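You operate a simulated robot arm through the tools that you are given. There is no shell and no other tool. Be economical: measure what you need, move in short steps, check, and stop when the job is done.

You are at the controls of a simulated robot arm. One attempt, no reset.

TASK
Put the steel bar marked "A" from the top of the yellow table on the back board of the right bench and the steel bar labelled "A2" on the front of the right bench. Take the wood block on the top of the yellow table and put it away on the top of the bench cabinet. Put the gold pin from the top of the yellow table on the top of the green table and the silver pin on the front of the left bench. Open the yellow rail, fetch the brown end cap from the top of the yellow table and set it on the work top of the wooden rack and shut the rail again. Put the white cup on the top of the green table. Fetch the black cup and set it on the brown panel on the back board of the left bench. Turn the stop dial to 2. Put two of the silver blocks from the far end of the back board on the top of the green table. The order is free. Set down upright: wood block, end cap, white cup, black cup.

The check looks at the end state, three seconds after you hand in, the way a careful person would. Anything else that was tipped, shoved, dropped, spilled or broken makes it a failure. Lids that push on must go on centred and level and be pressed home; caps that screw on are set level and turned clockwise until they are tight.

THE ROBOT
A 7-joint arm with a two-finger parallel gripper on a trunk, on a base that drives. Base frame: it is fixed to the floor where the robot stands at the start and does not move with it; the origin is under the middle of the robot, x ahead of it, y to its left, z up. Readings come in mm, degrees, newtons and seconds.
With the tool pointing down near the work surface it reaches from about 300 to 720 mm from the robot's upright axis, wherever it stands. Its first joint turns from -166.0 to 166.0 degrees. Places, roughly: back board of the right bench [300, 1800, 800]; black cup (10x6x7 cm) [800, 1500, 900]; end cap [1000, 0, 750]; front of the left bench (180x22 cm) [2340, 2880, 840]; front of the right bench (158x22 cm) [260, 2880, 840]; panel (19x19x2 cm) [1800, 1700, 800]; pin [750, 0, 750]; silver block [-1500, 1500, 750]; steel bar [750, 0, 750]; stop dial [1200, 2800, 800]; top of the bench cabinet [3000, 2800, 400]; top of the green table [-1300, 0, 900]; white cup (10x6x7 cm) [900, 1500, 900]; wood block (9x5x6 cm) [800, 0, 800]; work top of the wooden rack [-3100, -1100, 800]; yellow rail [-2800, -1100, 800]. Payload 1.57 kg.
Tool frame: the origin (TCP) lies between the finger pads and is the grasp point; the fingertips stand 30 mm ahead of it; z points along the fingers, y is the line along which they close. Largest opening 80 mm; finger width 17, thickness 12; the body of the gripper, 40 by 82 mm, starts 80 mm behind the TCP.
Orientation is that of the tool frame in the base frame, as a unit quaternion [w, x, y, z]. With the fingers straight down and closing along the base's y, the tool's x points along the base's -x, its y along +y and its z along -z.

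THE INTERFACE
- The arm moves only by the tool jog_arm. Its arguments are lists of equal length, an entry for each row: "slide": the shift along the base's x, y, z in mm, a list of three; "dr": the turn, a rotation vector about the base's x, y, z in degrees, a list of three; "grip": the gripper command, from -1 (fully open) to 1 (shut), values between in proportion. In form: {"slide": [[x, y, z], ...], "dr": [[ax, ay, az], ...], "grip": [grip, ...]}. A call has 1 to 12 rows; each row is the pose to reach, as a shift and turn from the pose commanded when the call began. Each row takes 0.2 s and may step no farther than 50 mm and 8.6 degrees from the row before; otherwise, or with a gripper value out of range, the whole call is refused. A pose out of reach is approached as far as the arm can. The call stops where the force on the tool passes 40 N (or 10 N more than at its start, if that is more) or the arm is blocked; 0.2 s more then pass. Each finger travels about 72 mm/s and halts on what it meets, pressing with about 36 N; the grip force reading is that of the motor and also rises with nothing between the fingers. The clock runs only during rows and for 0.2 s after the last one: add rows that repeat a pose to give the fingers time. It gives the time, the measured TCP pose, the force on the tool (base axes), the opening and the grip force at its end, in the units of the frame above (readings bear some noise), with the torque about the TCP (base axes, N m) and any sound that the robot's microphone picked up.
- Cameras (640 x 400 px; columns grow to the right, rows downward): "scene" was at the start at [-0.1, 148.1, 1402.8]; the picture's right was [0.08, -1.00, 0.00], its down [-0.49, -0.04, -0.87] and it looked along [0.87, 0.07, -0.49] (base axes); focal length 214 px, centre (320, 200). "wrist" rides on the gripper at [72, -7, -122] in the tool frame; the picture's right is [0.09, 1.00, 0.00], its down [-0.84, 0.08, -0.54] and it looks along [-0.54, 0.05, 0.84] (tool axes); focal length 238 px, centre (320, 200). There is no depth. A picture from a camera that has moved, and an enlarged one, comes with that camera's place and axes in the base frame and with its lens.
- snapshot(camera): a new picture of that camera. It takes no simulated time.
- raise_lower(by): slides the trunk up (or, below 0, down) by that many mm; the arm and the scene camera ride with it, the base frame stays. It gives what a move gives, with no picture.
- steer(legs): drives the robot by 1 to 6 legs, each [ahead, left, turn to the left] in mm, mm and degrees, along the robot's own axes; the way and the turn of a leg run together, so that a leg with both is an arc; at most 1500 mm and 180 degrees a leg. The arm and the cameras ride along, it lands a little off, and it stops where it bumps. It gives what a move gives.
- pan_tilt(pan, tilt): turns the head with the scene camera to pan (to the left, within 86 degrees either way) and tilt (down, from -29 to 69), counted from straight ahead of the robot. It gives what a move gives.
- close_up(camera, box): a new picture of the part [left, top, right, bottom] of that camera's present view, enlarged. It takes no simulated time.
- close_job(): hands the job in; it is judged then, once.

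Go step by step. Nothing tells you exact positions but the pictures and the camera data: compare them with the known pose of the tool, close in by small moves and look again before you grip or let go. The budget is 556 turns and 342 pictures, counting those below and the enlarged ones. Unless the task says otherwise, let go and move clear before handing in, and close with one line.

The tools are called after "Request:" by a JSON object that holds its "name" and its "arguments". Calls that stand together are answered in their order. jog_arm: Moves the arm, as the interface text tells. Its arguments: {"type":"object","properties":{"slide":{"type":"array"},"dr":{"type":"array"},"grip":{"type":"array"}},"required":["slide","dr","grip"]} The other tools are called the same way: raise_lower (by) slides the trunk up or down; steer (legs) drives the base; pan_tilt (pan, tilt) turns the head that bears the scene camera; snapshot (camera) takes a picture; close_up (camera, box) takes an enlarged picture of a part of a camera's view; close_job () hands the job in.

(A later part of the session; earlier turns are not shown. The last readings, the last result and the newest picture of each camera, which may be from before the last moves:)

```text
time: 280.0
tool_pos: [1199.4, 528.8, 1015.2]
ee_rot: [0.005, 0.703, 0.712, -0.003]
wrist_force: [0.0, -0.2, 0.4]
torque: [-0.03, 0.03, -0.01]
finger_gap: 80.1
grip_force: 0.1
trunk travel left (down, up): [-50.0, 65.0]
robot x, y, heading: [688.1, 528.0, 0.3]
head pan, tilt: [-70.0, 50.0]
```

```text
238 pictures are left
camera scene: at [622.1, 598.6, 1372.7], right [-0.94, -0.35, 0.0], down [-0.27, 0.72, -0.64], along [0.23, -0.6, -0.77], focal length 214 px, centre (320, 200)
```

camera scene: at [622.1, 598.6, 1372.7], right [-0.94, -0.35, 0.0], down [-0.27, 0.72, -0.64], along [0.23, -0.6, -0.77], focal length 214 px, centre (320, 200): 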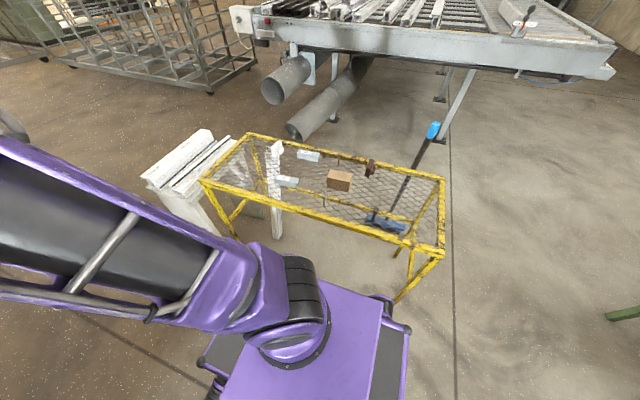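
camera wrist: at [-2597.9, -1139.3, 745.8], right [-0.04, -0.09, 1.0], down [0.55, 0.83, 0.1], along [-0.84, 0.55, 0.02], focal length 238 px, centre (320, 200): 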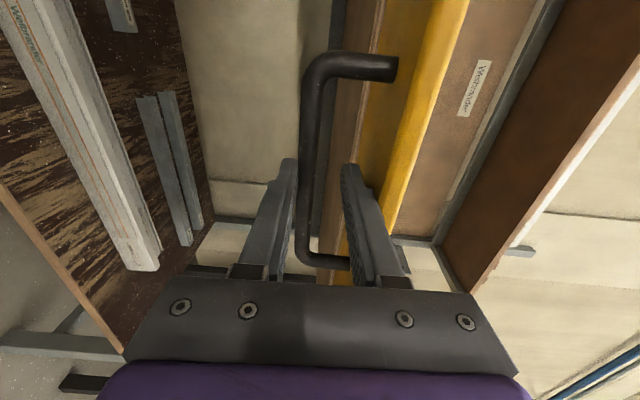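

Request:
{"name": "close_up", "arguments": {"camera": "scene", "box": [190, 130, 330, 240]}}

Request:
{"name": "close_up", "arguments": {"camera": "scene", "box": [300, 120, 450, 240]}}

```text
3.64 times, centred on (260, 185) of scene
camera zoom: at [622.1, 598.6, 1372.7], right [-0.94, -0.35, 0.0], down [-0.27, 0.72, -0.64], along [0.23, -0.6, -0.77], focal length 780 px, centre (538, 254)
```

zoom: 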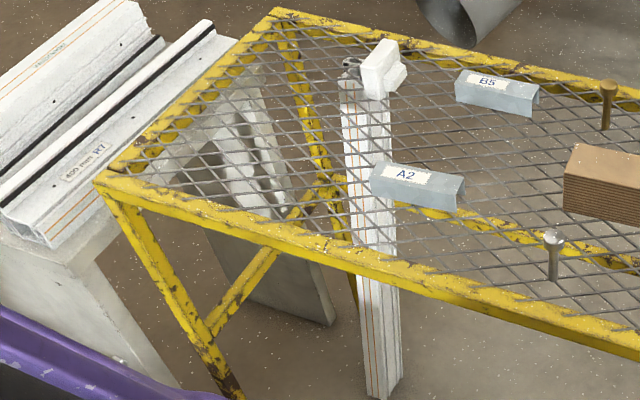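

```text
3.33 times, centred on (375, 180) of scene
camera zoom: at [622.1, 598.6, 1372.7], right [-0.94, -0.35, 0.0], down [-0.27, 0.72, -0.64], along [0.23, -0.6, -0.77], focal length 715 px, centre (137, 267)
```

zoom: 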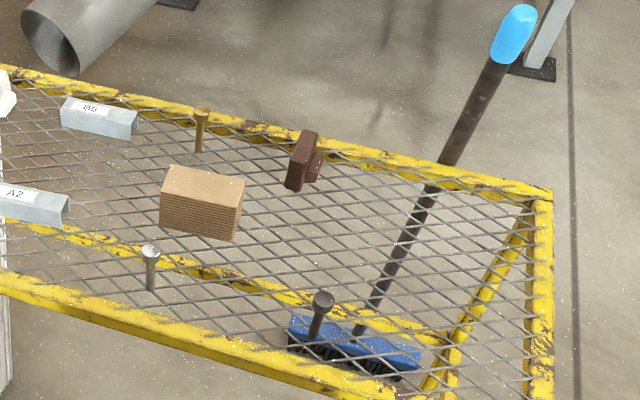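

I can read A2 and B5; the brown cap stands at about [667, −80]. I swing the arm around to the table side.

Request:
{"name": "jog_arm", "arguments": {"slide": [[-2.4, -49, 0], [-9.4, -97.5, 0], [-21, -145, 0], [-37.2, -191.4, 0], [-57.7, -236, 0], [-82.4, -278.3, 0], [-111.1, -318.1, 0], [-143.4, -355, 0], [-179.1, -388.6, 0], [-217.9, -418.6, 0], [-259.4, -444.8, 0], [-303.2, -466.8, 0]], "dr": [[0, 0, 0], [0, 0, 0], [0, 0, 0], [0, 0, 0], [0, 0, 0], [0, 0, 0], [0, 0, 0], [0, 0, 0], [0, 0, 0], [0, 0, 0], [0, 0, 0], [0, 0, 0]], "grip": [-1, -1, -1, -1, -1, -1, -1, -1, -1, -1, -1, -1]}}

Request:
{"name": "jog_arm", "arguments": {"slide": [[-45.7, -17.8, 0], [-92.8, -31, 0], [-141, -39.8, 0], [-190, -43.9, 0]], "dr": [[0, 0, 0], [0, 0, 0], [0, 0, 0], [0, 0, 0]], "grip": [-1, -1, -1, -1]}}

Request:
{"name": "snapshot", "arguments": {"camera": "wrist"}}

Request:
{"name": "snapshot", "arguments": {"camera": "scene"}}

```text
time: 282.6
tool_pos: [896.9, 60.5, 1015.8]
ee_rot: [0.005, 0.703, 0.712, -0.004]
wrist_force: [-0.3, 0.1, -0.5]
torque: [-0.03, 0.01, 0.0]
finger_gap: 80.1
grip_force: 0.1
trunk travel left (down, up): [-50.0, 65.0]
robot x, y, heading: [685.6, 531.5, 0.5]
head pan, tilt: [-70.0, 50.0]
```

```text
time: 283.6
tool_pos: [706.4, 18.4, 1017.4]
ee_rot: [0.004, 0.702, 0.712, -0.003]
wrist_force: [1.2, -0.7, -0.3]
torque: [0.0, -0.03, -0.01]
finger_gap: 80.4
grip_force: 0.0
trunk travel left (down, up): [-50.0, 65.0]
robot x, y, heading: [687.3, 525.2, 0.4]
head pan, tilt: [-70.0, 50.0]
```

```text
235 pictures are left
camera wrist: at [698.6, 90.8, 1137.2], right [0.99, 0.11, 0.0], down [0.09, -0.83, 0.55], along [0.06, -0.55, -0.83], focal length 238 px, centre (320, 200)
```

wrist: 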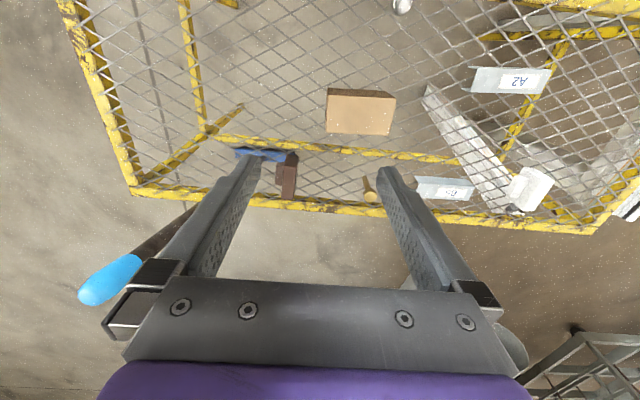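

```text
234 pictures are left
camera scene: at [622.2, 598.6, 1372.7], right [-0.94, -0.35, 0.0], down [-0.27, 0.72, -0.64], along [0.23, -0.6, -0.77], focal length 214 px, centre (320, 200)
```

scene: 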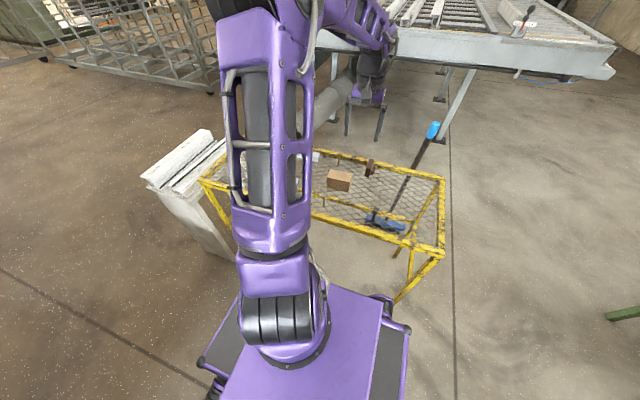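

Cap centre ≈ [666, −98]. Move above it and look closer.

Request:
{"name": "jog_arm", "arguments": {"slide": [[-15, -40, -15], [-30, -80, -35], [-40, -115, -65], [-40, -115, -110]], "dr": [[0, 0, 0.8], [0, 0, 0.8], [0, 0, 0.8], [0, 0, 0.8]], "grip": [-1, -1, -1, -1]}}

Request:
{"name": "snapshot", "arguments": {"camera": "wrist"}}

Request:
{"name": "close_up", "arguments": {"camera": "scene", "box": [310, 120, 430, 220]}}

```text
time: 284.6
tool_pos: [665.8, -95.9, 907.1]
ee_rot: [0.005, 0.697, 0.717, -0.004]
wrist_force: [-0.2, 0.5, -0.6]
torque: [-0.04, 0.0, -0.01]
finger_gap: 80.0
grip_force: 0.1
trunk travel left (down, up): [-50.0, 65.0]
robot x, y, heading: [686.8, 531.6, 0.5]
head pan, tilt: [-70.0, 50.0]
```

```text
233 pictures are left
camera wrist: at [657.4, -24.2, 1027.4], right [0.99, 0.12, 0.0], down [0.1, -0.83, 0.55], along [0.07, -0.55, -0.83], focal length 238 px, centre (320, 200)
```

wrist: 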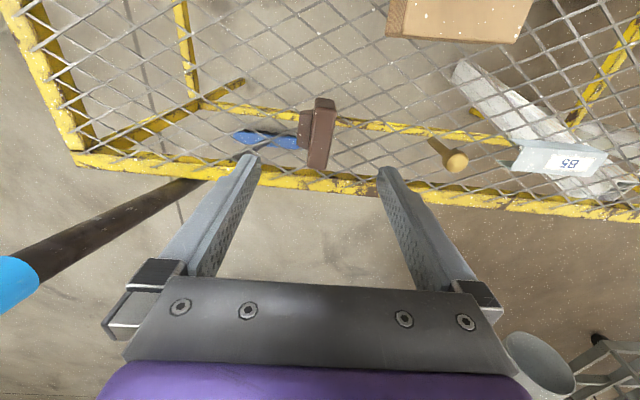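

```text
4.00 times, centred on (370, 170) of scene
camera zoom: at [622.0, 598.7, 1372.8], right [-0.94, -0.35, 0.0], down [-0.27, 0.72, -0.64], along [0.23, -0.6, -0.77], focal length 858 px, centre (120, 320)
```

zoom: 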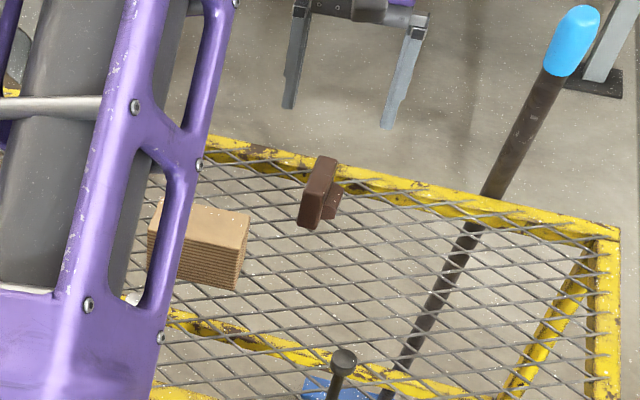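

Request:
{"name": "jog_arm", "arguments": {"slide": [[-3, -3, -30], [-4, -3, -60], [-4, -3, -85]], "dr": [[0, 0, 0], [0, 0, 0], [0, 0, 0]], "grip": [-1, -1, -1]}}

Request:
{"name": "snapshot", "arguments": {"camera": "wrist"}}

Request:
{"name": "close_up", "arguments": {"camera": "scene", "box": [310, 120, 430, 220]}}

```text
time: 285.4
tool_pos: [663.7, -100.2, 820.2]
ee_rot: [0.004, 0.698, 0.717, -0.003]
wrist_force: [-1.0, -0.3, 0.3]
torque: [-0.01, 0.01, 0.0]
finger_gap: 79.9
grip_force: 0.0
trunk travel left (down, up): [-50.0, 65.0]
robot x, y, heading: [686.7, 528.5, 0.3]
head pan, tilt: [-70.0, 50.0]
```

```text
231 pictures are left
camera wrist: at [655.5, -27.0, 941.1], right [0.99, 0.12, 0.0], down [0.1, -0.83, 0.55], along [0.07, -0.55, -0.83], focal length 238 px, centre (320, 200)
```

wrist: 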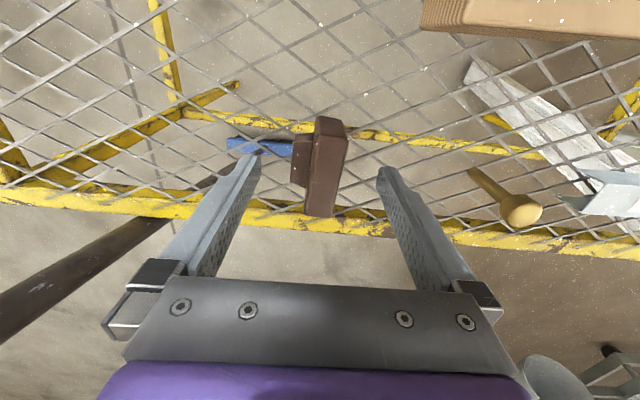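

```text
4.00 times, centred on (370, 170) of scene
camera zoom: at [622.0, 598.7, 1372.8], right [-0.94, -0.35, 0.0], down [-0.27, 0.72, -0.64], along [0.23, -0.6, -0.77], focal length 858 px, centre (120, 320)
```

zoom: 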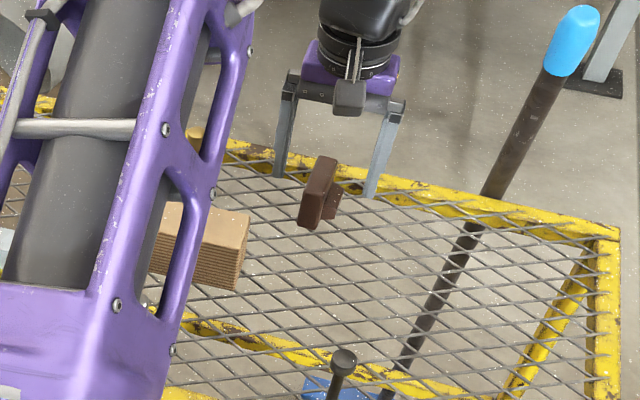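

Request:
{"name": "jog_arm", "arguments": {"slide": [[-1, 1, -18], [-1, 1, -33], [-1, 1, -33], [-1, 1, -33], [-1, 1, -33], [-1, 1, -33]], "dr": [[0, 0, 0], [0, 0, 0], [0, 0, 0], [0, 0, 0], [0, 0, 0], [0, 0, 0]], "grip": [-1, -1, -0.2, 0.4, 1, 1]}}

Request:
{"name": "snapshot", "arguments": {"camera": "wrist"}}

```text
time: 286.8
tool_pos: [662.1, -99.7, 787.0]
ee_rot: [0.004, 0.698, 0.716, -0.003]
wrist_force: [0.3, -0.7, 0.0]
torque: [-0.03, 0.01, 0.0]
finger_gap: 34.7
grip_force: 35.6
trunk travel left (down, up): [-50.0, 65.0]
robot x, y, heading: [684.5, 532.5, 0.3]
head pan, tilt: [-70.0, 50.0]
```

```text
229 pictures are left
camera wrist: at [654.5, -26.6, 908.3], right [0.99, 0.12, 0.0], down [0.1, -0.83, 0.55], along [0.07, -0.55, -0.83], focal length 238 px, centre (320, 200)
```

wrist: 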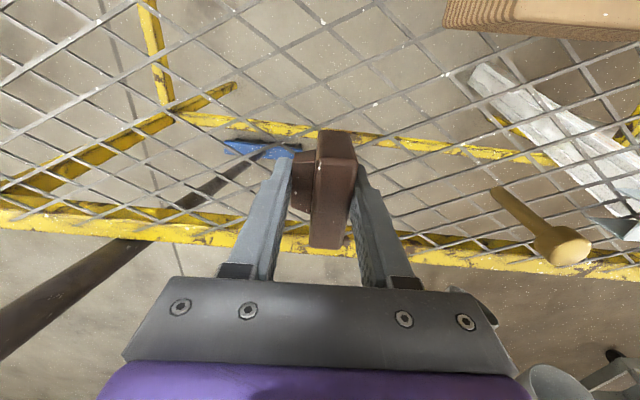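

Gripped. Lift and check.

Request:
{"name": "jog_arm", "arguments": {"slide": [[0, 0, 20], [0, 0, 60], [0, 5, 105], [0, 15, 150], [0, 40, 190], [5, 80, 215], [15, 110, 230]], "dr": [[0, 0, 0], [0, 0, 0], [0, 0, 0], [0, 0, 0], [0, 0, 0], [0, 0, 0], [0, 0, 0]], "grip": [1, 1, 1, 1, 1, 1, 1]}}

Request:
{"name": "snapshot", "arguments": {"camera": "wrist"}}

```text
time: 288.4
tool_pos: [677.9, 11.9, 1016.8]
ee_rot: [0.005, 0.698, 0.716, -0.003]
wrist_force: [-0.5, -0.4, -0.8]
torque: [0.01, -0.01, -0.02]
finger_gap: 34.8
grip_force: 36.0
trunk travel left (down, up): [-50.0, 65.0]
robot x, y, heading: [688.5, 531.1, 0.4]
head pan, tilt: [-70.0, 50.0]
```

```text
228 pictures are left
camera wrist: at [670.0, 84.8, 1138.0], right [0.99, 0.12, 0.0], down [0.1, -0.83, 0.55], along [0.07, -0.55, -0.83], focal length 238 px, centre (320, 200)
```

wrist: 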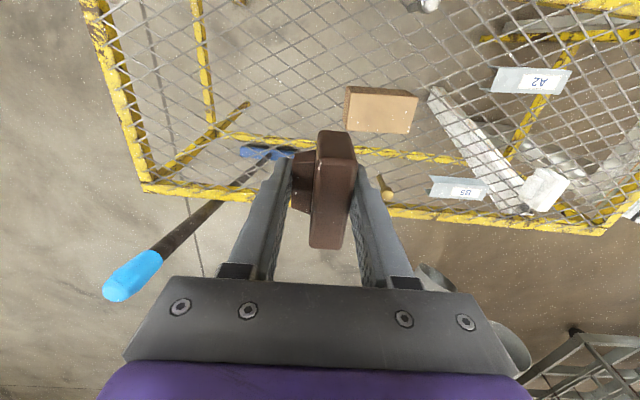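

The cap is held well. Swing the arm back to the front for driving.

Request:
{"name": "jog_arm", "arguments": {"slide": [[48.9, 1.5, 0], [97.4, 7.4, 0], [145.2, 17.9, 0], [191.8, 32.9, 0], [236.7, 52.1, 0], [279.6, 75.5, 0], [320.2, 102.9, 0], [358, 133.9, 0], [392.6, 168.4, 0], [423.9, 205.9, 0], [451.6, 246.3, 0], [475.3, 289, 0]], "dr": [[0, 0, 0], [0, 0, 0], [0, 0, 0], [0, 0, 0], [0, 0, 0], [0, 0, 0], [0, 0, 0], [0, 0, 0], [0, 0, 0], [0, 0, 0], [0, 0, 0], [0, 0, 0]], "grip": [1, 1, 1, 1, 1, 1, 1, 1, 1, 1, 1, 1]}}

Request:
{"name": "jog_arm", "arguments": {"slide": [[19.6, 44.9, 0], [34.8, 91.3, 0], [45.7, 139, 0], [52, 187.5, 0]], "dr": [[0, 0, 0], [0, 0, 0], [0, 0, 0], [0, 0, 0]], "grip": [1, 1, 1, 1]}}

Request:
{"name": "steer", "arguments": {"legs": [[0, 200, 0], [0, 0, 90], [0, 0, 90]]}}

```text
time: 291.0
tool_pos: [1151.3, 300.3, 1015.4]
ee_rot: [0.005, 0.698, 0.716, -0.004]
wrist_force: [0.6, 0.3, -0.2]
torque: [0.02, -0.01, -0.02]
finger_gap: 34.8
grip_force: 36.2
trunk travel left (down, up): [-50.0, 65.0]
robot x, y, heading: [687.0, 528.1, 0.3]
head pan, tilt: [-70.0, 50.0]
```

```text
time: 292.0
tool_pos: [1204.6, 487.1, 1018.1]
ee_rot: [0.003, 0.698, 0.716, -0.004]
wrist_force: [0.6, -0.4, -0.3]
torque: [0.01, 0.02, -0.01]
finger_gap: 34.8
grip_force: 36.1
trunk travel left (down, up): [-50.0, 65.0]
robot x, y, heading: [684.5, 531.4, 0.6]
head pan, tilt: [-70.0, 50.0]
```

```text
time: 302.4
tool_pos: [167.5, 775.6, 1018.6]
ee_rot: [-0.003, 0.715, -0.699, -0.005]
wrist_force: [0.1, -0.8, 0.4]
torque: [0.0, 0.0, 0.01]
finger_gap: 35.0
grip_force: 36.7
trunk travel left (down, up): [-50.0, 65.0]
robot x, y, heading: [686.9, 733.2, -179.6]
head pan, tilt: [-70.0, 50.0]
```

Request:
{"name": "steer", "arguments": {"legs": [[850, 0, 0], [0, 1440, 0], [1000, 0, 0], [700, 0, 0], [0, 350, 0]]}}

Request:
{"name": "pan_tilt", "arguments": {"pan": 0, "tilt": 35}}

Request:
{"name": "snapshot", "arguments": {"camera": "scene"}}

```text
time: 332.1
tool_pos: [-2374.7, -989.6, 1018.0]
ee_rot: [-0.003, 0.711, -0.703, -0.004]
wrist_force: [-0.2, -0.1, -0.7]
torque: [0.03, 0.02, 0.03]
finger_gap: 34.6
grip_force: 35.6
trunk travel left (down, up): [-50.0, 65.0]
robot x, y, heading: [-1857.2, -1045.3, 179.6]
head pan, tilt: [-70.0, 50.0]
```

```text
time: 333.5
tool_pos: [-2372.8, -991.9, 1018.1]
ee_rot: [-0.004, 0.711, -0.703, -0.005]
wrist_force: [-0.4, 0.6, -0.2]
torque: [-0.03, 0.01, -0.01]
finger_gap: 34.9
grip_force: 35.7
trunk travel left (down, up): [-50.0, 65.0]
robot x, y, heading: [-1860.4, -1044.1, 179.9]
head pan, tilt: [0.0, 35.0]
```

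```text
227 pictures are left
camera scene: at [-1856.6, -1179.9, 1394.4], right [0.01, 1.0, 0.0], down [0.57, 0.0, -0.82], along [-0.82, 0.01, -0.57], focal length 214 px, centre (320, 200)
```

scene: 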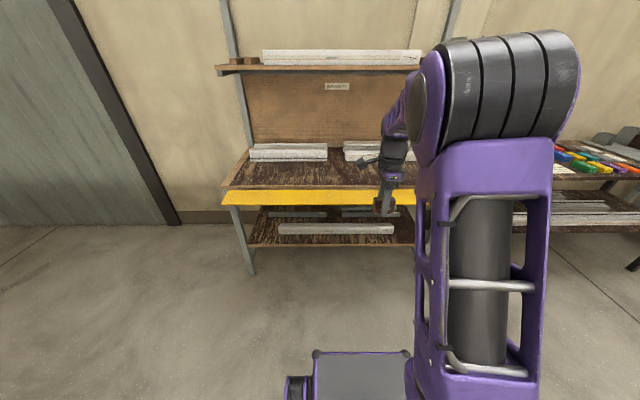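

Drive up to the rack.

Request:
{"name": "steer", "arguments": {"legs": [[420, 0, 0]]}}

Request:
{"name": "snapshot", "arguments": {"camera": "wrist"}}

Request:
{"name": "snapshot", "arguments": {"camera": "scene"}}

```text
time: 336.1
tool_pos: [-2792.6, -989.3, 1017.0]
ee_rot: [-0.003, 0.712, -0.702, -0.004]
wrist_force: [0.6, 0.3, -0.3]
torque: [-0.05, -0.02, 0.0]
finger_gap: 34.9
grip_force: 36.0
trunk travel left (down, up): [-50.0, 65.0]
robot x, y, heading: [-2273.1, -1037.4, 179.8]
head pan, tilt: [0.0, 35.0]
```

```text
226 pictures are left
camera wrist: at [-2784.6, -1063.1, 1138.8], right [-0.99, -0.11, 0.0], down [-0.09, 0.83, 0.55], along [-0.06, 0.55, -0.83], focal length 238 px, centre (320, 200)
```

wrist: 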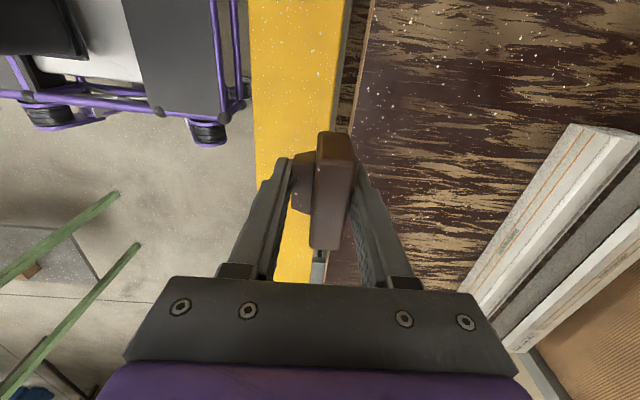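

```text
225 pictures are left
camera scene: at [-2274.9, -1178.0, 1394.5], right [0.0, 1.0, 0.0], down [0.57, 0.0, -0.82], along [-0.82, 0.0, -0.57], focal length 214 px, centre (320, 200)
```

scene: 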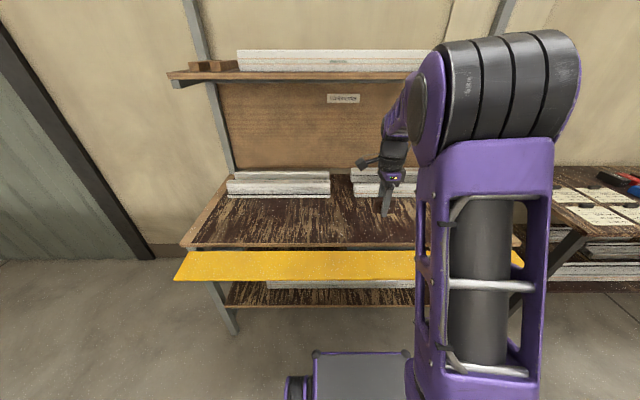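

Work top front edge ≈ x −2836, z≈801, free in front. I move the cap over x≈−2920 and lower.

Request:
{"name": "jog_arm", "arguments": {"slide": [[-40, -5, 0], [-80, -10, 0], [-120, -10, -20], [-128, -10, -60], [-128, -10, -100], [-128, -10, -140], [-128, -10, -165]], "dr": [[0, 0, 0], [0, 0, 0], [0, 0, 0], [0, 0, 0], [0, 0, 0], [0, 0, 0], [0, 0, 0]], "grip": [1, 1, 1, 1, 1, 1, 1]}}

Request:
{"name": "close_up", "arguments": {"camera": "scene", "box": [320, 140, 440, 260]}}

Request:
{"name": "snapshot", "arguments": {"camera": "wrist"}}

```text
time: 337.7
tool_pos: [-2920.5, -1000.2, 853.3]
ee_rot: [-0.002, 0.712, -0.702, -0.004]
wrist_force: [-0.1, 0.6, 0.1]
torque: [-0.01, 0.0, 0.01]
finger_gap: 34.8
grip_force: 36.4
trunk travel left (down, up): [-50.0, 65.0]
robot x, y, heading: [-2275.1, -1038.1, 179.7]
head pan, tilt: [0.0, 35.0]
```

```text
3.33 times, centred on (380, 200) of scene
camera zoom: at [-2274.8, -1178.0, 1394.5], right [0.0, 1.0, 0.0], down [0.57, 0.0, -0.82], along [-0.82, 0.0, -0.57], focal length 715 px, centre (120, 200)
```

zoom: 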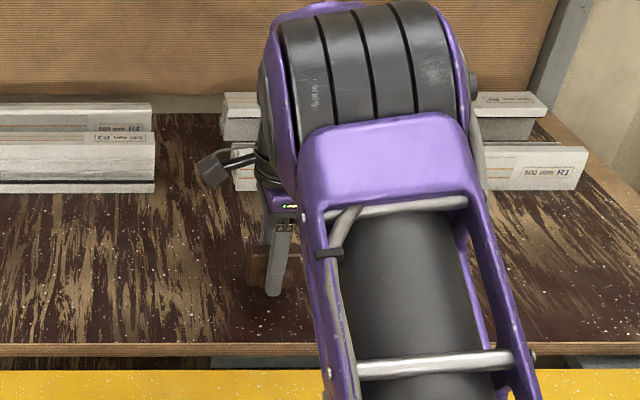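

```text
223 pictures are left
camera wrist: at [-2911.8, -1072.8, 974.3], right [-0.99, -0.11, 0.0], down [-0.09, 0.83, 0.55], along [-0.06, 0.55, -0.83], focal length 238 px, centre (320, 200)
```

wrist: 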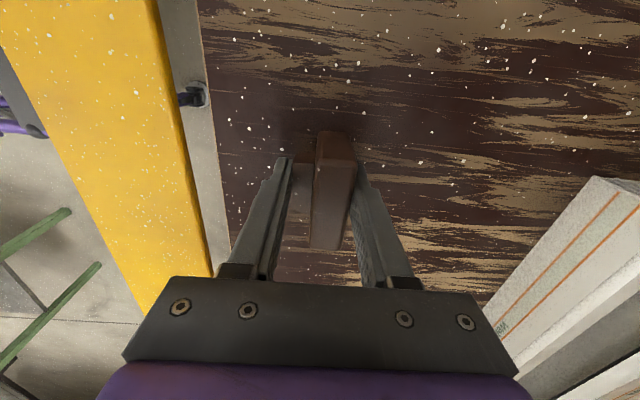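

Request:
{"name": "jog_arm", "arguments": {"slide": [[0, 0, -5], [0, 0, -10], [0, 0, -14], [0, 0, -17], [0, 0, -20], [0, 0, -23]], "dr": [[0, 0, 0], [0, 0, 0], [0, 0, 0], [0, 0, 0], [0, 0, 0], [0, 0, 0]], "grip": [1, 1, 1, 1, 1, 1]}}

```text
time: 339.1
tool_pos: [-2921.6, -999.5, 836.1]
ee_rot: [0.0, 0.712, -0.702, -0.007]
wrist_force: [5.7, -0.1, 34.4]
torque: [0.0, -0.3, -0.04]
finger_gap: 35.2
grip_force: 36.2
trunk travel left (down, up): [-50.0, 65.0]
robot x, y, heading: [-2276.6, -1042.0, 179.9]
head pan, tilt: [0.0, 35.0]
```

Contact at the expected height. Release and rise.

Request:
{"name": "jog_arm", "arguments": {"slide": [[0, 0, 5], [0, 0, 5], [0, 0, 5], [0, 0, 5], [0, 0, 30], [0, 0, 75], [0, 0, 120], [0, 0, 165]], "dr": [[0, 0, 0], [0, 0, 0], [0, 0, 0], [0, 0, 0], [0, 0, 0], [0, 0, 0], [0, 0, 0], [0, 0, 0]], "grip": [0.8, 0.2, -0.3, -0.6, -0.6, -0.8, -1, -1]}}

Request:
{"name": "snapshot", "arguments": {"camera": "wrist"}}

```text
time: 340.9
tool_pos: [-2921.1, -999.7, 995.0]
ee_rot: [-0.004, 0.712, -0.702, -0.004]
wrist_force: [-0.4, 0.5, -0.3]
torque: [-0.01, 0.02, 0.02]
finger_gap: 80.2
grip_force: 0.0
trunk travel left (down, up): [-50.0, 65.0]
robot x, y, heading: [-2277.9, -1035.7, 179.9]
head pan, tilt: [0.0, 35.0]
```

```text
222 pictures are left
camera wrist: at [-2913.2, -1072.3, 1115.2], right [-0.99, -0.1, 0.0], down [-0.09, 0.83, 0.55], along [-0.06, 0.55, -0.83], focal length 238 px, centre (320, 200)
```

wrist: 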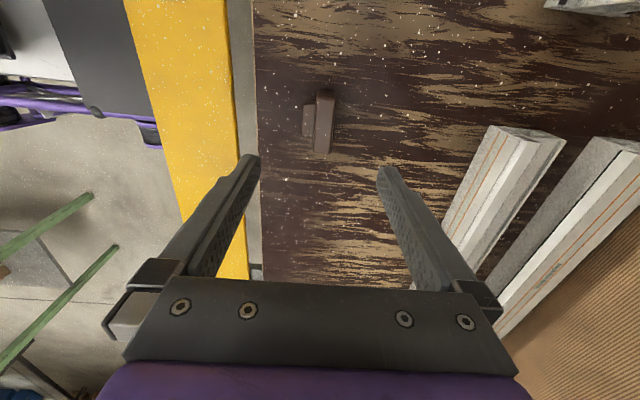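

The cap stands upright on the work top. Now shut the rail: back off, tilt the tool horizontal as before.

Request:
{"name": "steer", "arguments": {"legs": [[-400, 0, 0]]}}

Request:
{"name": "jog_arm", "arguments": {"slide": [[40, -20, 5], [80, -40, 10], [120, -60, 21], [134, -64, 21]], "dr": [[0, 0, -0.3], [0, 0, -0.5], [0, 0, -0.8], [0, 0, -0.8]], "grip": [-1, -0.5, 0, 0.35]}}

Request:
{"name": "jog_arm", "arguments": {"slide": [[0, 0, 0], [0, 0, -10], [0, 0, -30], [0, 0, -60], [0, 0, -90], [0, 0, -120], [0, 0, -150], [0, 0, -180], [0, 0, -210], [0, 0, -240], [0, 0, -265], [0, 0, -290]], "dr": [[0, 8, 0], [0, 16, 0], [0, 24, 0], [0, 32, 0], [0, 40, 0], [0, 48, 0], [0, 56, 0], [0, 64, 0], [0, 72, 0], [0, 80, 0], [0, 88, 0], [0, 96, 0]], "grip": [0.35, 0.35, 0.35, 0.35, 0.35, 0.35, 0.35, 0.35, 0.35, 0.35, 0.35, 0.35]}}

Request:
{"name": "snapshot", "arguments": {"camera": "wrist"}}

Request:
{"name": "snapshot", "arguments": {"camera": "scene"}}

```text
time: 343.4
tool_pos: [-2521.1, -1000.6, 994.0]
ee_rot: [-0.003, 0.712, -0.702, -0.004]
wrist_force: [0.1, -0.9, 1.1]
torque: [0.02, 0.02, 0.01]
finger_gap: 80.1
grip_force: 0.0
trunk travel left (down, up): [-50.0, 65.0]
robot x, y, heading: [-1875.9, -1040.8, 179.9]
head pan, tilt: [0.0, 35.0]
```

```text
time: 344.4
tool_pos: [-2387.5, -1064.3, 1014.4]
ee_rot: [0.003, -0.707, 0.707, 0.004]
wrist_force: [-0.5, -0.8, 0.1]
torque: [0.01, 0.01, 0.02]
finger_gap: 26.2
grip_force: 0.1
trunk travel left (down, up): [-50.0, 65.0]
robot x, y, heading: [-1873.9, -1039.3, 180.1]
head pan, tilt: [0.0, 35.0]
```

```text
time: 347.0
tool_pos: [-2387.8, -1065.5, 727.5]
ee_rot: [-0.523, -0.47, 0.475, 0.529]
wrist_force: [0.5, -0.2, -0.1]
torque: [-0.01, -0.02, -0.06]
finger_gap: 26.2
grip_force: 0.1
trunk travel left (down, up): [-50.0, 65.0]
robot x, y, heading: [-1874.4, -1041.5, 179.8]
head pan, tilt: [0.0, 35.0]
```

```text
221 pictures are left
camera wrist: at [-2267.3, -1138.3, 706.6], right [0.11, -0.09, 0.99], down [0.56, 0.83, 0.02], along [-0.82, 0.55, 0.14], focal length 238 px, centre (320, 200)
```

wrist: 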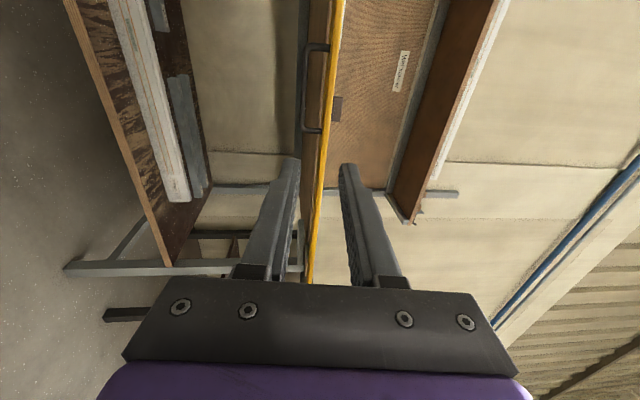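

```text
220 pictures are left
camera scene: at [-1874.3, -1179.6, 1394.5], right [0.0, 1.0, 0.0], down [0.57, 0.0, -0.82], along [-0.82, 0.0, -0.57], focal length 214 px, centre (320, 200)
```

scene: 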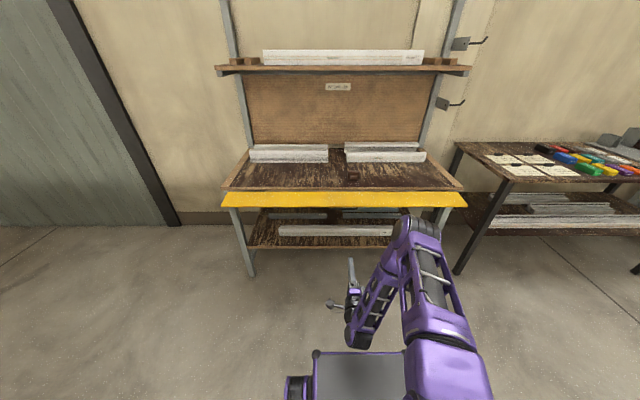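

Request:
{"name": "steer", "arguments": {"legs": [[200, 0, 0]]}}

Request:
{"name": "snapshot", "arguments": {"camera": "wrist"}}

```text
time: 348.6
tool_pos: [-2587.4, -1065.5, 726.8]
ee_rot: [-0.523, -0.47, 0.476, 0.528]
wrist_force: [-0.1, 0.1, -0.2]
torque: [-0.02, -0.02, 0.01]
finger_gap: 26.1
grip_force: 0.1
trunk travel left (down, up): [-50.0, 65.0]
robot x, y, heading: [-2074.7, -1039.3, 180.0]
head pan, tilt: [0.0, 35.0]
```

```text
219 pictures are left
camera wrist: at [-2466.5, -1138.0, 706.6], right [0.1, -0.09, 0.99], down [0.56, 0.83, 0.02], along [-0.82, 0.55, 0.14], focal length 238 px, centre (320, 200)
```

wrist: 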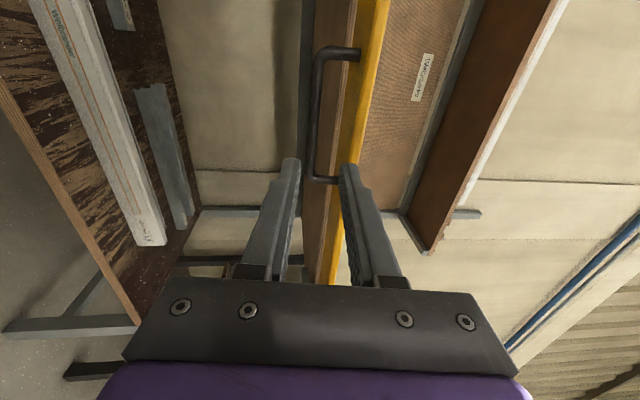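

The fingers line up with the handle bar. Insert.

Request:
{"name": "jog_arm", "arguments": {"slide": [[-35, 0, 3], [-70, 0, 6.5], [-105, 1, 9.6], [-130, 1, 12]], "dr": [[0, 0, 0], [0, 0, 0], [0, 0, 0], [0, 0, 0]], "grip": [0.35, 0.35, 0.35, 0.35]}}

Request:
{"name": "snapshot", "arguments": {"camera": "wrist"}}

```text
time: 349.6
tool_pos: [-2717.3, -1064.4, 737.6]
ee_rot: [-0.523, -0.471, 0.476, 0.528]
wrist_force: [-0.2, -0.2, -0.2]
torque: [-0.03, 0.02, 0.02]
finger_gap: 25.9
grip_force: 0.0
trunk travel left (down, up): [-50.0, 65.0]
robot x, y, heading: [-2074.6, -1039.4, 180.0]
head pan, tilt: [0.0, 35.0]
```

```text
218 pictures are left
camera wrist: at [-2596.7, -1137.3, 717.6], right [0.1, -0.09, 0.99], down [0.56, 0.83, 0.02], along [-0.83, 0.55, 0.14], focal length 238 px, centre (320, 200)
```

wrist: 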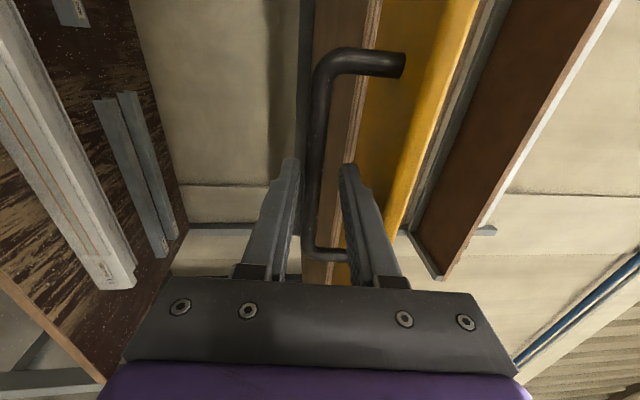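

Request:
{"name": "jog_arm", "arguments": {"slide": [[-5, 0, 0.5], [-5, 0, 0.5], [-5, 0, 0.5]], "dr": [[0, 0, 0], [0, 0, 0], [0, 0, 0]], "grip": [0.6, 1, 1]}}

```text
time: 350.4
tool_pos: [-2720.6, -1065.4, 735.2]
ee_rot: [-0.522, -0.472, 0.477, 0.528]
wrist_force: [7.3, 0.7, -16.2]
torque: [-0.4, -0.43, -0.11]
finger_gap: 11.7
grip_force: 28.7
trunk travel left (down, up): [-50.0, 65.0]
robot x, y, heading: [-2075.1, -1042.5, 179.8]
head pan, tilt: [0.0, 35.0]
```

Gripped. Swing the rail back up along the reverse arc.

Request:
{"name": "jog_arm", "arguments": {"slide": [[5, 0, 11.5], [8.4, 0, 23.5], [10.1, 0, 35.9]], "dr": [[0, -8, 0], [0, -16, 0], [0, -24, 0]], "grip": [1, 1, 1]}}

```text
time: 351.2
tool_pos: [-2712.4, -1064.2, 774.2]
ee_rot: [-0.413, -0.57, 0.574, 0.419]
wrist_force: [12.0, -0.7, -5.4]
torque: [-0.24, -0.06, -0.48]
finger_gap: 11.9
grip_force: 29.1
trunk travel left (down, up): [-50.0, 65.0]
robot x, y, heading: [-2071.2, -1042.1, 180.0]
head pan, tilt: [0.0, 35.0]
```

Request:
{"name": "jog_arm", "arguments": {"slide": [[-0.5, 0, 12.2], [-2.6, 0, 24.2], [-6.5, 0, 35.8], [-11.8, 0, 46.8]], "dr": [[0, -8, 0], [0, -16, 0], [0, -24, 0], [0, -32, 0]], "grip": [1, 1, 1, 1]}}

Request:
{"name": "close_up", "arguments": {"camera": "scene", "box": [200, 160, 420, 260]}}

```text
time: 352.2
tool_pos: [-2724.7, -1064.6, 822.5]
ee_rot: [-0.24, -0.664, 0.665, 0.246]
wrist_force: [-0.9, -3.4, -3.4]
torque: [0.34, -0.03, -0.83]
finger_gap: 11.8
grip_force: 29.7
trunk travel left (down, up): [-50.0, 65.0]
robot x, y, heading: [-2076.5, -1040.2, 179.8]
head pan, tilt: [0.0, 35.0]
```

```text
2.91 times, centred on (310, 210) of scene
camera zoom: at [-2074.2, -1178.8, 1394.4], right [0.0, 1.0, 0.0], down [0.57, 0.0, -0.82], along [-0.82, 0.0, -0.57], focal length 624 px, centre (349, 171)
```

zoom: 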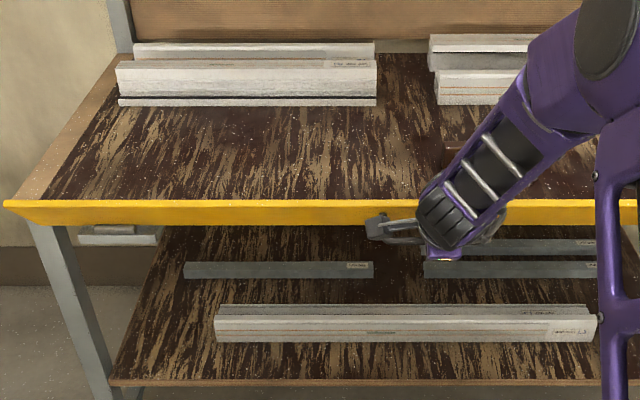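

Request:
{"name": "jog_arm", "arguments": {"slide": [[-7.1, 0, 10], [-15.5, 0, 19], [-25, 0, 26.7], [-35.6, 0, 33]], "dr": [[0, -8, 0], [0, -16, 0], [0, -24, 0], [0, -32, 0]], "grip": [1, 1, 1, 1]}}

```text
time: 352.7
tool_pos: [-2723.9, -1075.7, 815.0]
ee_rot: [-0.204, -0.674, 0.691, 0.162]
wrist_force: [5.6, 0.7, -3.7]
torque: [0.84, -0.16, 0.13]
finger_gap: 12.2
grip_force: 28.9
trunk travel left (down, up): [-50.0, 65.0]
robot x, y, heading: [-2074.8, -1040.5, 179.9]
head pan, tilt: [0.0, 35.0]
stopped in row 2: the force on the tool passed its limit at 63 N (the readings are from after the stop); the commanded pose is now the measured one
```

Something blocked and the tool moved sideways. Look.

Request:
{"name": "snapshot", "arguments": {"camera": "scene"}}

Request:
{"name": "snapshot", "arguments": {"camera": "wrist"}}

```text
216 pictures are left
camera scene: at [-2073.8, -1178.0, 1394.4], right [0.0, 1.0, 0.0], down [0.57, 0.0, -0.82], along [-0.82, 0.0, -0.57], focal length 214 px, centre (320, 200)
```

scene: 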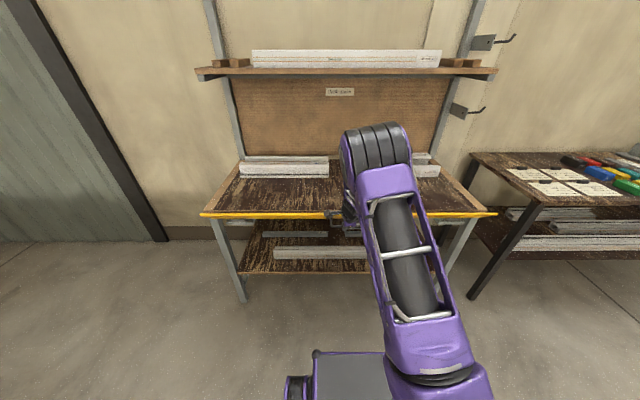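

```text
215 pictures are left
camera wrist: at [-2656.9, -1142.3, 919.8], right [-0.86, -0.05, 0.5], down [0.21, 0.87, 0.45], along [-0.46, 0.5, -0.73], focal length 238 px, centre (320, 200)
```

wrist: 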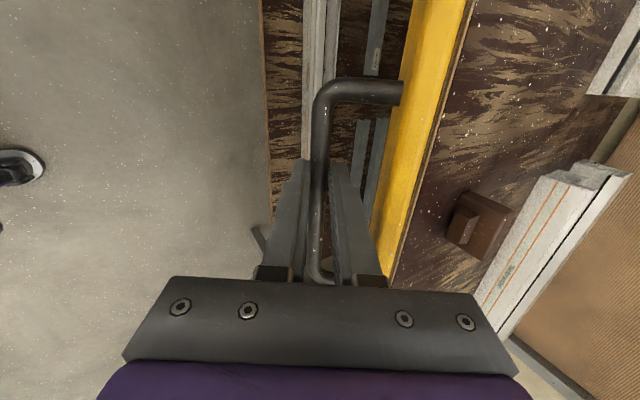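

The elbow flipped over to its high posture, jerking a little; the grip and cap are fine. I correct the small tilt and continue the arc gently.

Request:
{"name": "jog_arm", "arguments": {"slide": [[-3, 0, 5], [-6, 0, 10.2], [-9.6, 0, 15]], "dr": [[1.5, 0, 0], [3, 0, 0], [3.7, 0, 0]], "grip": [1, 1, 1]}}

Request:
{"name": "snapshot", "arguments": {"camera": "wrist"}}

```text
time: 353.5
tool_pos: [-2734.3, -1077.2, 831.0]
ee_rot: [-0.186, -0.68, 0.684, 0.185]
wrist_force: [14.8, 0.9, 6.5]
torque: [-0.41, -0.19, 0.05]
finger_gap: 12.0
grip_force: 29.0
trunk travel left (down, up): [-50.0, 65.0]
robot x, y, heading: [-2077.0, -1036.6, 179.9]
head pan, tilt: [0.0, 35.0]
```

```text
214 pictures are left
camera wrist: at [-2666.8, -1149.8, 933.3], right [-0.86, -0.08, 0.51], down [0.21, 0.84, 0.51], along [-0.47, 0.54, -0.7], focal length 238 px, centre (320, 200)
```

wrist: 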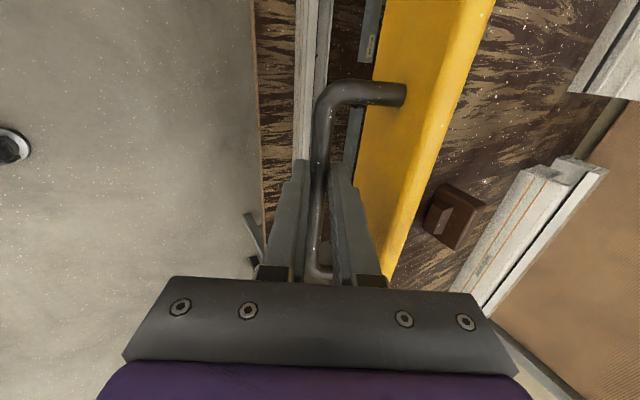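

Request:
{"name": "jog_arm", "arguments": {"slide": [[-8.2, 0, 8.6], [-17.4, 0, 16]], "dr": [[0, -8, 0], [0, -16, 0]], "grip": [1, 1]}}

```text
time: 354.1
tool_pos: [-2753.2, -1077.7, 847.6]
ee_rot: [-0.089, -0.699, 0.703, 0.09]
wrist_force: [6.6, -0.3, 11.3]
torque: [-0.54, 0.05, 0.07]
finger_gap: 11.8
grip_force: 29.1
trunk travel left (down, up): [-50.0, 65.0]
robot x, y, heading: [-2073.9, -1043.4, 179.9]
head pan, tilt: [0.0, 35.0]
```

Request:
{"name": "jog_arm", "arguments": {"slide": [[-5.3, 0, 3.2], [-10.3, 0, 5.8], [-14.5, 0, 7.8], [-17.5, 0, 9]], "dr": [[0, -4, 0], [0, -8, 0], [0, -11.5, 0], [0, -14.2, 0]], "grip": [1, 1, 1, 1]}}

Request:
{"name": "snapshot", "arguments": {"camera": "wrist"}}

Request:
{"name": "close_up", "arguments": {"camera": "scene", "box": [180, 160, 420, 260]}}

```text
time: 355.1
tool_pos: [-2768.9, -1076.9, 857.3]
ee_rot: [0.0, -0.704, 0.71, 0.003]
wrist_force: [1.6, -1.1, 18.4]
torque: [-0.02, 0.08, -0.08]
finger_gap: 12.1
grip_force: 29.1
trunk travel left (down, up): [-50.0, 65.0]
robot x, y, heading: [-2078.3, -1039.7, 179.9]
head pan, tilt: [0.0, 35.0]
```

```text
213 pictures are left
camera wrist: at [-2761.9, -1149.5, 978.1], right [-1.0, -0.09, 0.0], down [-0.07, 0.84, 0.55], along [-0.05, 0.54, -0.84], focal length 238 px, centre (320, 200)
```

wrist: 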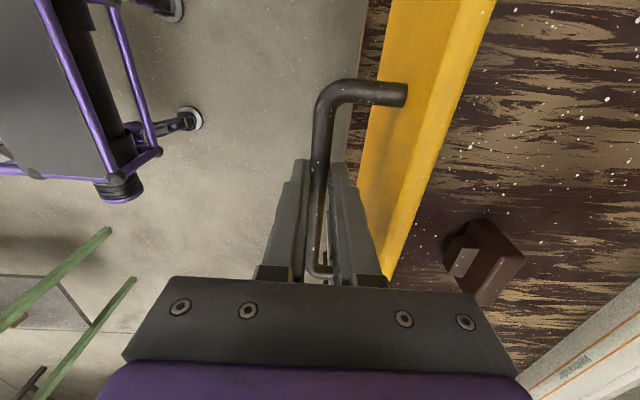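

```text
2.67 times, centred on (300, 210) of scene
camera zoom: at [-2072.4, -1178.3, 1394.5], right [0.0, 1.0, 0.0], down [0.57, 0.0, -0.82], along [-0.82, 0.0, -0.57], focal length 572 px, centre (373, 173)
```

zoom: 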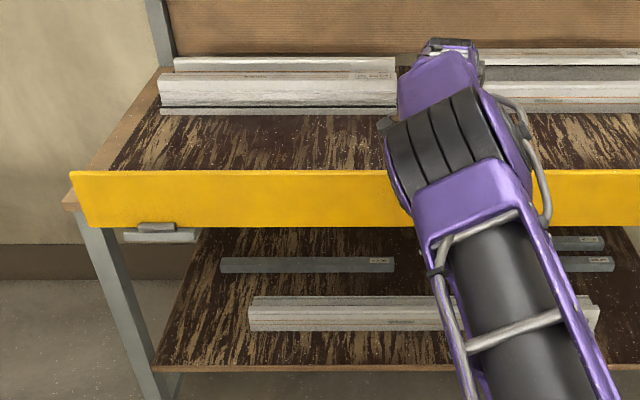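

The rail is back at its start position. Press it slightly home, then release upward.

Request:
{"name": "jog_arm", "arguments": {"slide": [[-3, 0, -1], [-5, 0, -1.5], [-5, 0, -1.5]], "dr": [[0, 0, 0], [0, 0, 0], [0, 0, 0]], "grip": [1, 1, 1]}}

```text
time: 355.9
tool_pos: [-2770.5, -1077.9, 855.3]
ee_rot: [0.002, -0.704, 0.71, 0.001]
wrist_force: [30.0, 0.1, 27.6]
torque: [0.04, -0.39, -0.09]
finger_gap: 11.6
grip_force: 29.1
trunk travel left (down, up): [-50.0, 65.0]
robot x, y, heading: [-2074.4, -1039.7, 179.9]
head pan, tilt: [0.0, 35.0]
```

Request:
{"name": "jog_arm", "arguments": {"slide": [[3, 0, 2], [3, 0, 2], [3, 0, 2], [3, 0, 2], [3, 0, 25], [3, 0, 60], [3, 0, 100], [10, 0, 140]], "dr": [[0, 0, 0], [0, 0, 0], [0, 0, 0], [0, 0, 0], [0, 0, 0], [0, 0, 0], [0, 0, 0], [0, 0, 0]], "grip": [0.6, 0.35, 0.35, 0.35, 0.35, 0.35, 0.35, 0.35]}}

Request:
{"name": "snapshot", "arguments": {"camera": "wrist"}}

Request:
{"name": "close_up", "arguments": {"camera": "scene", "box": [180, 140, 460, 280]}}

```text
time: 357.7
tool_pos: [-2765.1, -1077.6, 993.6]
ee_rot: [0.001, -0.704, 0.71, 0.002]
wrist_force: [0.2, -0.6, -0.1]
torque: [-0.03, -0.04, 0.0]
finger_gap: 26.1
grip_force: 0.0
trunk travel left (down, up): [-50.0, 65.0]
robot x, y, heading: [-2076.1, -1037.7, 179.8]
head pan, tilt: [0.0, 35.0]
```

```text
211 pictures are left
camera wrist: at [-2757.7, -1149.1, 1114.6], right [-1.0, -0.09, 0.0], down [-0.07, 0.84, 0.55], along [-0.05, 0.54, -0.84], focal length 238 px, centre (320, 200)
```

wrist: 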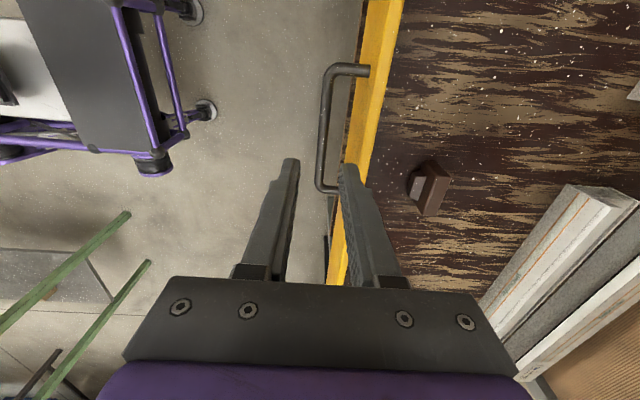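

```text
2.29 times, centred on (320, 210) of scene
camera zoom: at [-2074.1, -1178.3, 1394.4], right [0.0, 1.0, 0.0], down [0.57, 0.0, -0.82], along [-0.82, 0.0, -0.57], focal length 490 px, centre (320, 177)
```

zoom: 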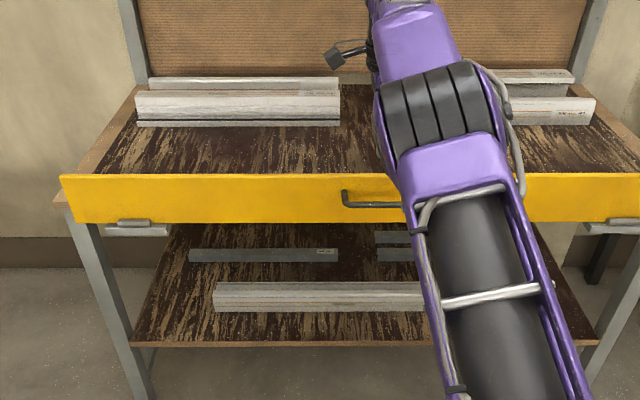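

The rail is shut and stays. Next: the gold pin. Drive back round to the north side of the yellow table.

Request:
{"name": "steer", "arguments": {"legs": [[-210, 0, 0], [0, -340, 0], [-1000, 0, 0], [-700, 0, 0], [0, -1440, 0], [0, 0, -180]]}}

Request:
{"name": "steer", "arguments": {"legs": [[980, 0, 0]]}}

```text
time: 392.0
tool_pos: [495.8, 822.1, 993.4]
ee_rot: [0.002, 0.688, 0.725, 0.0]
wrist_force: [0.5, 0.1, 0.4]
torque: [0.01, 0.01, -0.01]
finger_gap: 26.2
grip_force: 0.0
trunk travel left (down, up): [-50.0, 65.0]
robot x, y, heading: [-192.7, 741.0, 3.1]
head pan, tilt: [0.0, 35.0]
```

```text
time: 397.1
tool_pos: [1465.8, 879.6, 991.9]
ee_rot: [0.002, 0.687, 0.727, 0.0]
wrist_force: [0.3, 0.0, 0.7]
torque: [-0.01, 0.01, -0.02]
finger_gap: 25.8
grip_force: 0.0
trunk travel left (down, up): [-50.0, 65.0]
robot x, y, heading: [777.6, 796.1, 3.2]
head pan, tilt: [0.0, 35.0]
```

Request:
{"name": "steer", "arguments": {"legs": [[70, 0, -3.2], [0, -265, 0]]}}

Request:
{"name": "jog_arm", "arguments": {"slide": [[-45, -15, 0], [-85, -35, 0], [-125, -60, 0], [-150, -100, 0], [-165, -145, 0], [-180, -190, 0], [-200, -235, 0], [-225, -277, 0], [-255, -316, 0], [-290, -350, 0], [-328, -380, 0], [-370, -405, 0]], "dr": [[0, 0, 0], [0, 0, 0], [0, 0, 0], [0, 0, 0], [0, 0, 0], [0, 0, 0], [0, 0, 0], [0, 0, 0], [0, 0, 0], [0, 0, 0], [0, 0, 0], [0, 0, 0]], "grip": [0.3, 0, 0, 0, 0, 0, 0, 0, 0, 0, 0, 0]}}

Request:
{"name": "pan_tilt", "arguments": {"pan": -70, "tilt": 50}}

Request:
{"name": "snapshot", "arguments": {"camera": "scene"}}

```text
time: 400.9
tool_pos: [1540.1, 573.9, 993.0]
ee_rot: [0.002, 0.708, 0.706, -0.001]
wrist_force: [-0.1, -0.5, 0.6]
torque: [-0.02, 0.0, -0.01]
finger_gap: 25.7
grip_force: 0.1
trunk travel left (down, up): [-50.0, 65.0]
robot x, y, heading: [852.2, 536.1, 0.2]
head pan, tilt: [0.0, 35.0]
```

```text
time: 403.5
tool_pos: [1168.7, 168.5, 995.4]
ee_rot: [0.002, 0.707, 0.707, -0.001]
wrist_force: [0.5, 0.2, -0.4]
torque: [-0.03, 0.03, -0.02]
finger_gap: 40.1
grip_force: 0.0
trunk travel left (down, up): [-50.0, 65.0]
robot x, y, heading: [848.1, 533.4, 0.2]
head pan, tilt: [0.0, 35.0]
```

```text
time: 404.9
tool_pos: [1169.4, 171.5, 993.8]
ee_rot: [0.001, 0.708, 0.707, 0.0]
wrist_force: [1.1, 0.3, -0.4]
torque: [0.04, -0.03, 0.01]
finger_gap: 39.8
grip_force: 0.1
trunk travel left (down, up): [-50.0, 65.0]
robot x, y, heading: [852.0, 534.0, 0.4]
head pan, tilt: [-70.0, 50.0]
```

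```text
209 pictures are left
camera scene: at [785.4, 602.7, 1372.7], right [-0.94, -0.34, 0.0], down [-0.26, 0.72, -0.64], along [0.22, -0.6, -0.77], focal length 214 px, centre (320, 200)
```

scene: 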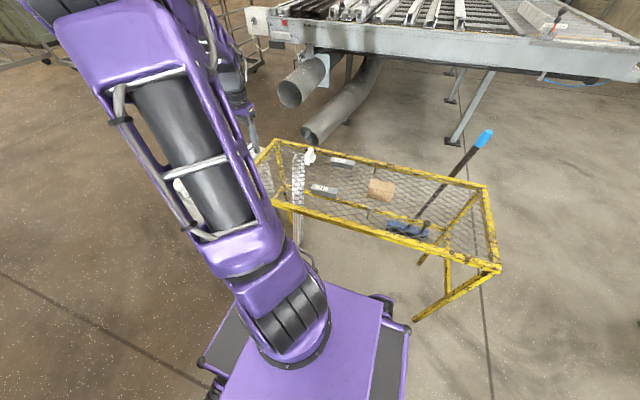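

Request:
{"name": "jog_arm", "arguments": {"slide": [[-40, -26, 0], [-80, -52, 0], [-120, -78, 0], [-160, -104, 0], [-200, -130, 0], [-240, -156, 0], [-280, -180, 0], [-318, -200, 0]], "dr": [[0, 0, 0], [0, 0, 0], [0, 0, 0], [0, 0, 0], [0, 0, 0], [0, 0, 0], [0, 0, 0], [0, 0, 0]], "grip": [0, 0, 0, 0, 0, 0, 0, 0]}}

Request:
{"name": "snapshot", "arguments": {"camera": "wrist"}}

Request:
{"name": "snapshot", "arguments": {"camera": "scene"}}

```text
time: 406.7
tool_pos: [850.8, -31.1, 993.8]
ee_rot: [0.002, 0.707, 0.707, -0.001]
wrist_force: [-0.5, 0.4, 0.3]
torque: [0.03, 0.0, 0.0]
finger_gap: 40.0
grip_force: 0.1
trunk travel left (down, up): [-50.0, 65.0]
robot x, y, heading: [850.4, 532.5, 0.1]
head pan, tilt: [-70.0, 50.0]
```

```text
208 pictures are left
camera wrist: at [844.1, 41.5, 1115.4], right [1.0, 0.09, 0.0], down [0.08, -0.83, 0.55], along [0.05, -0.54, -0.84], focal length 238 px, centre (320, 200)
```

wrist: 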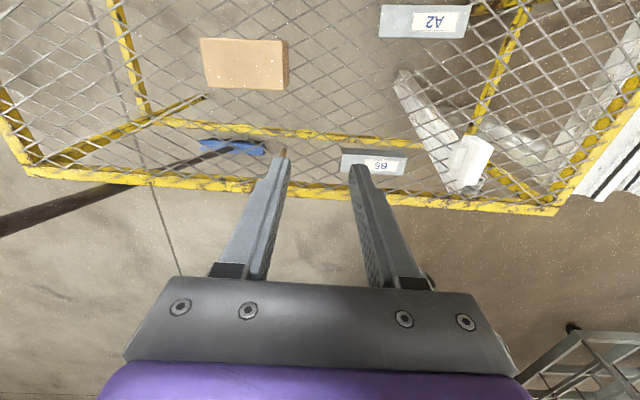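

```text
207 pictures are left
camera scene: at [785.5, 602.8, 1372.7], right [-0.94, -0.34, 0.0], down [-0.26, 0.72, -0.64], along [0.22, -0.6, -0.77], focal length 214 px, centre (320, 200)
```

scene: 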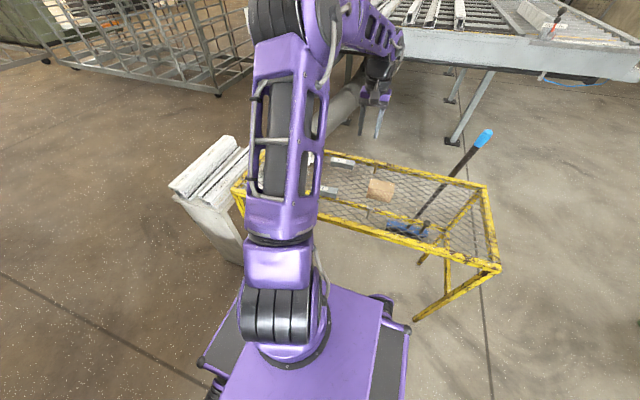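

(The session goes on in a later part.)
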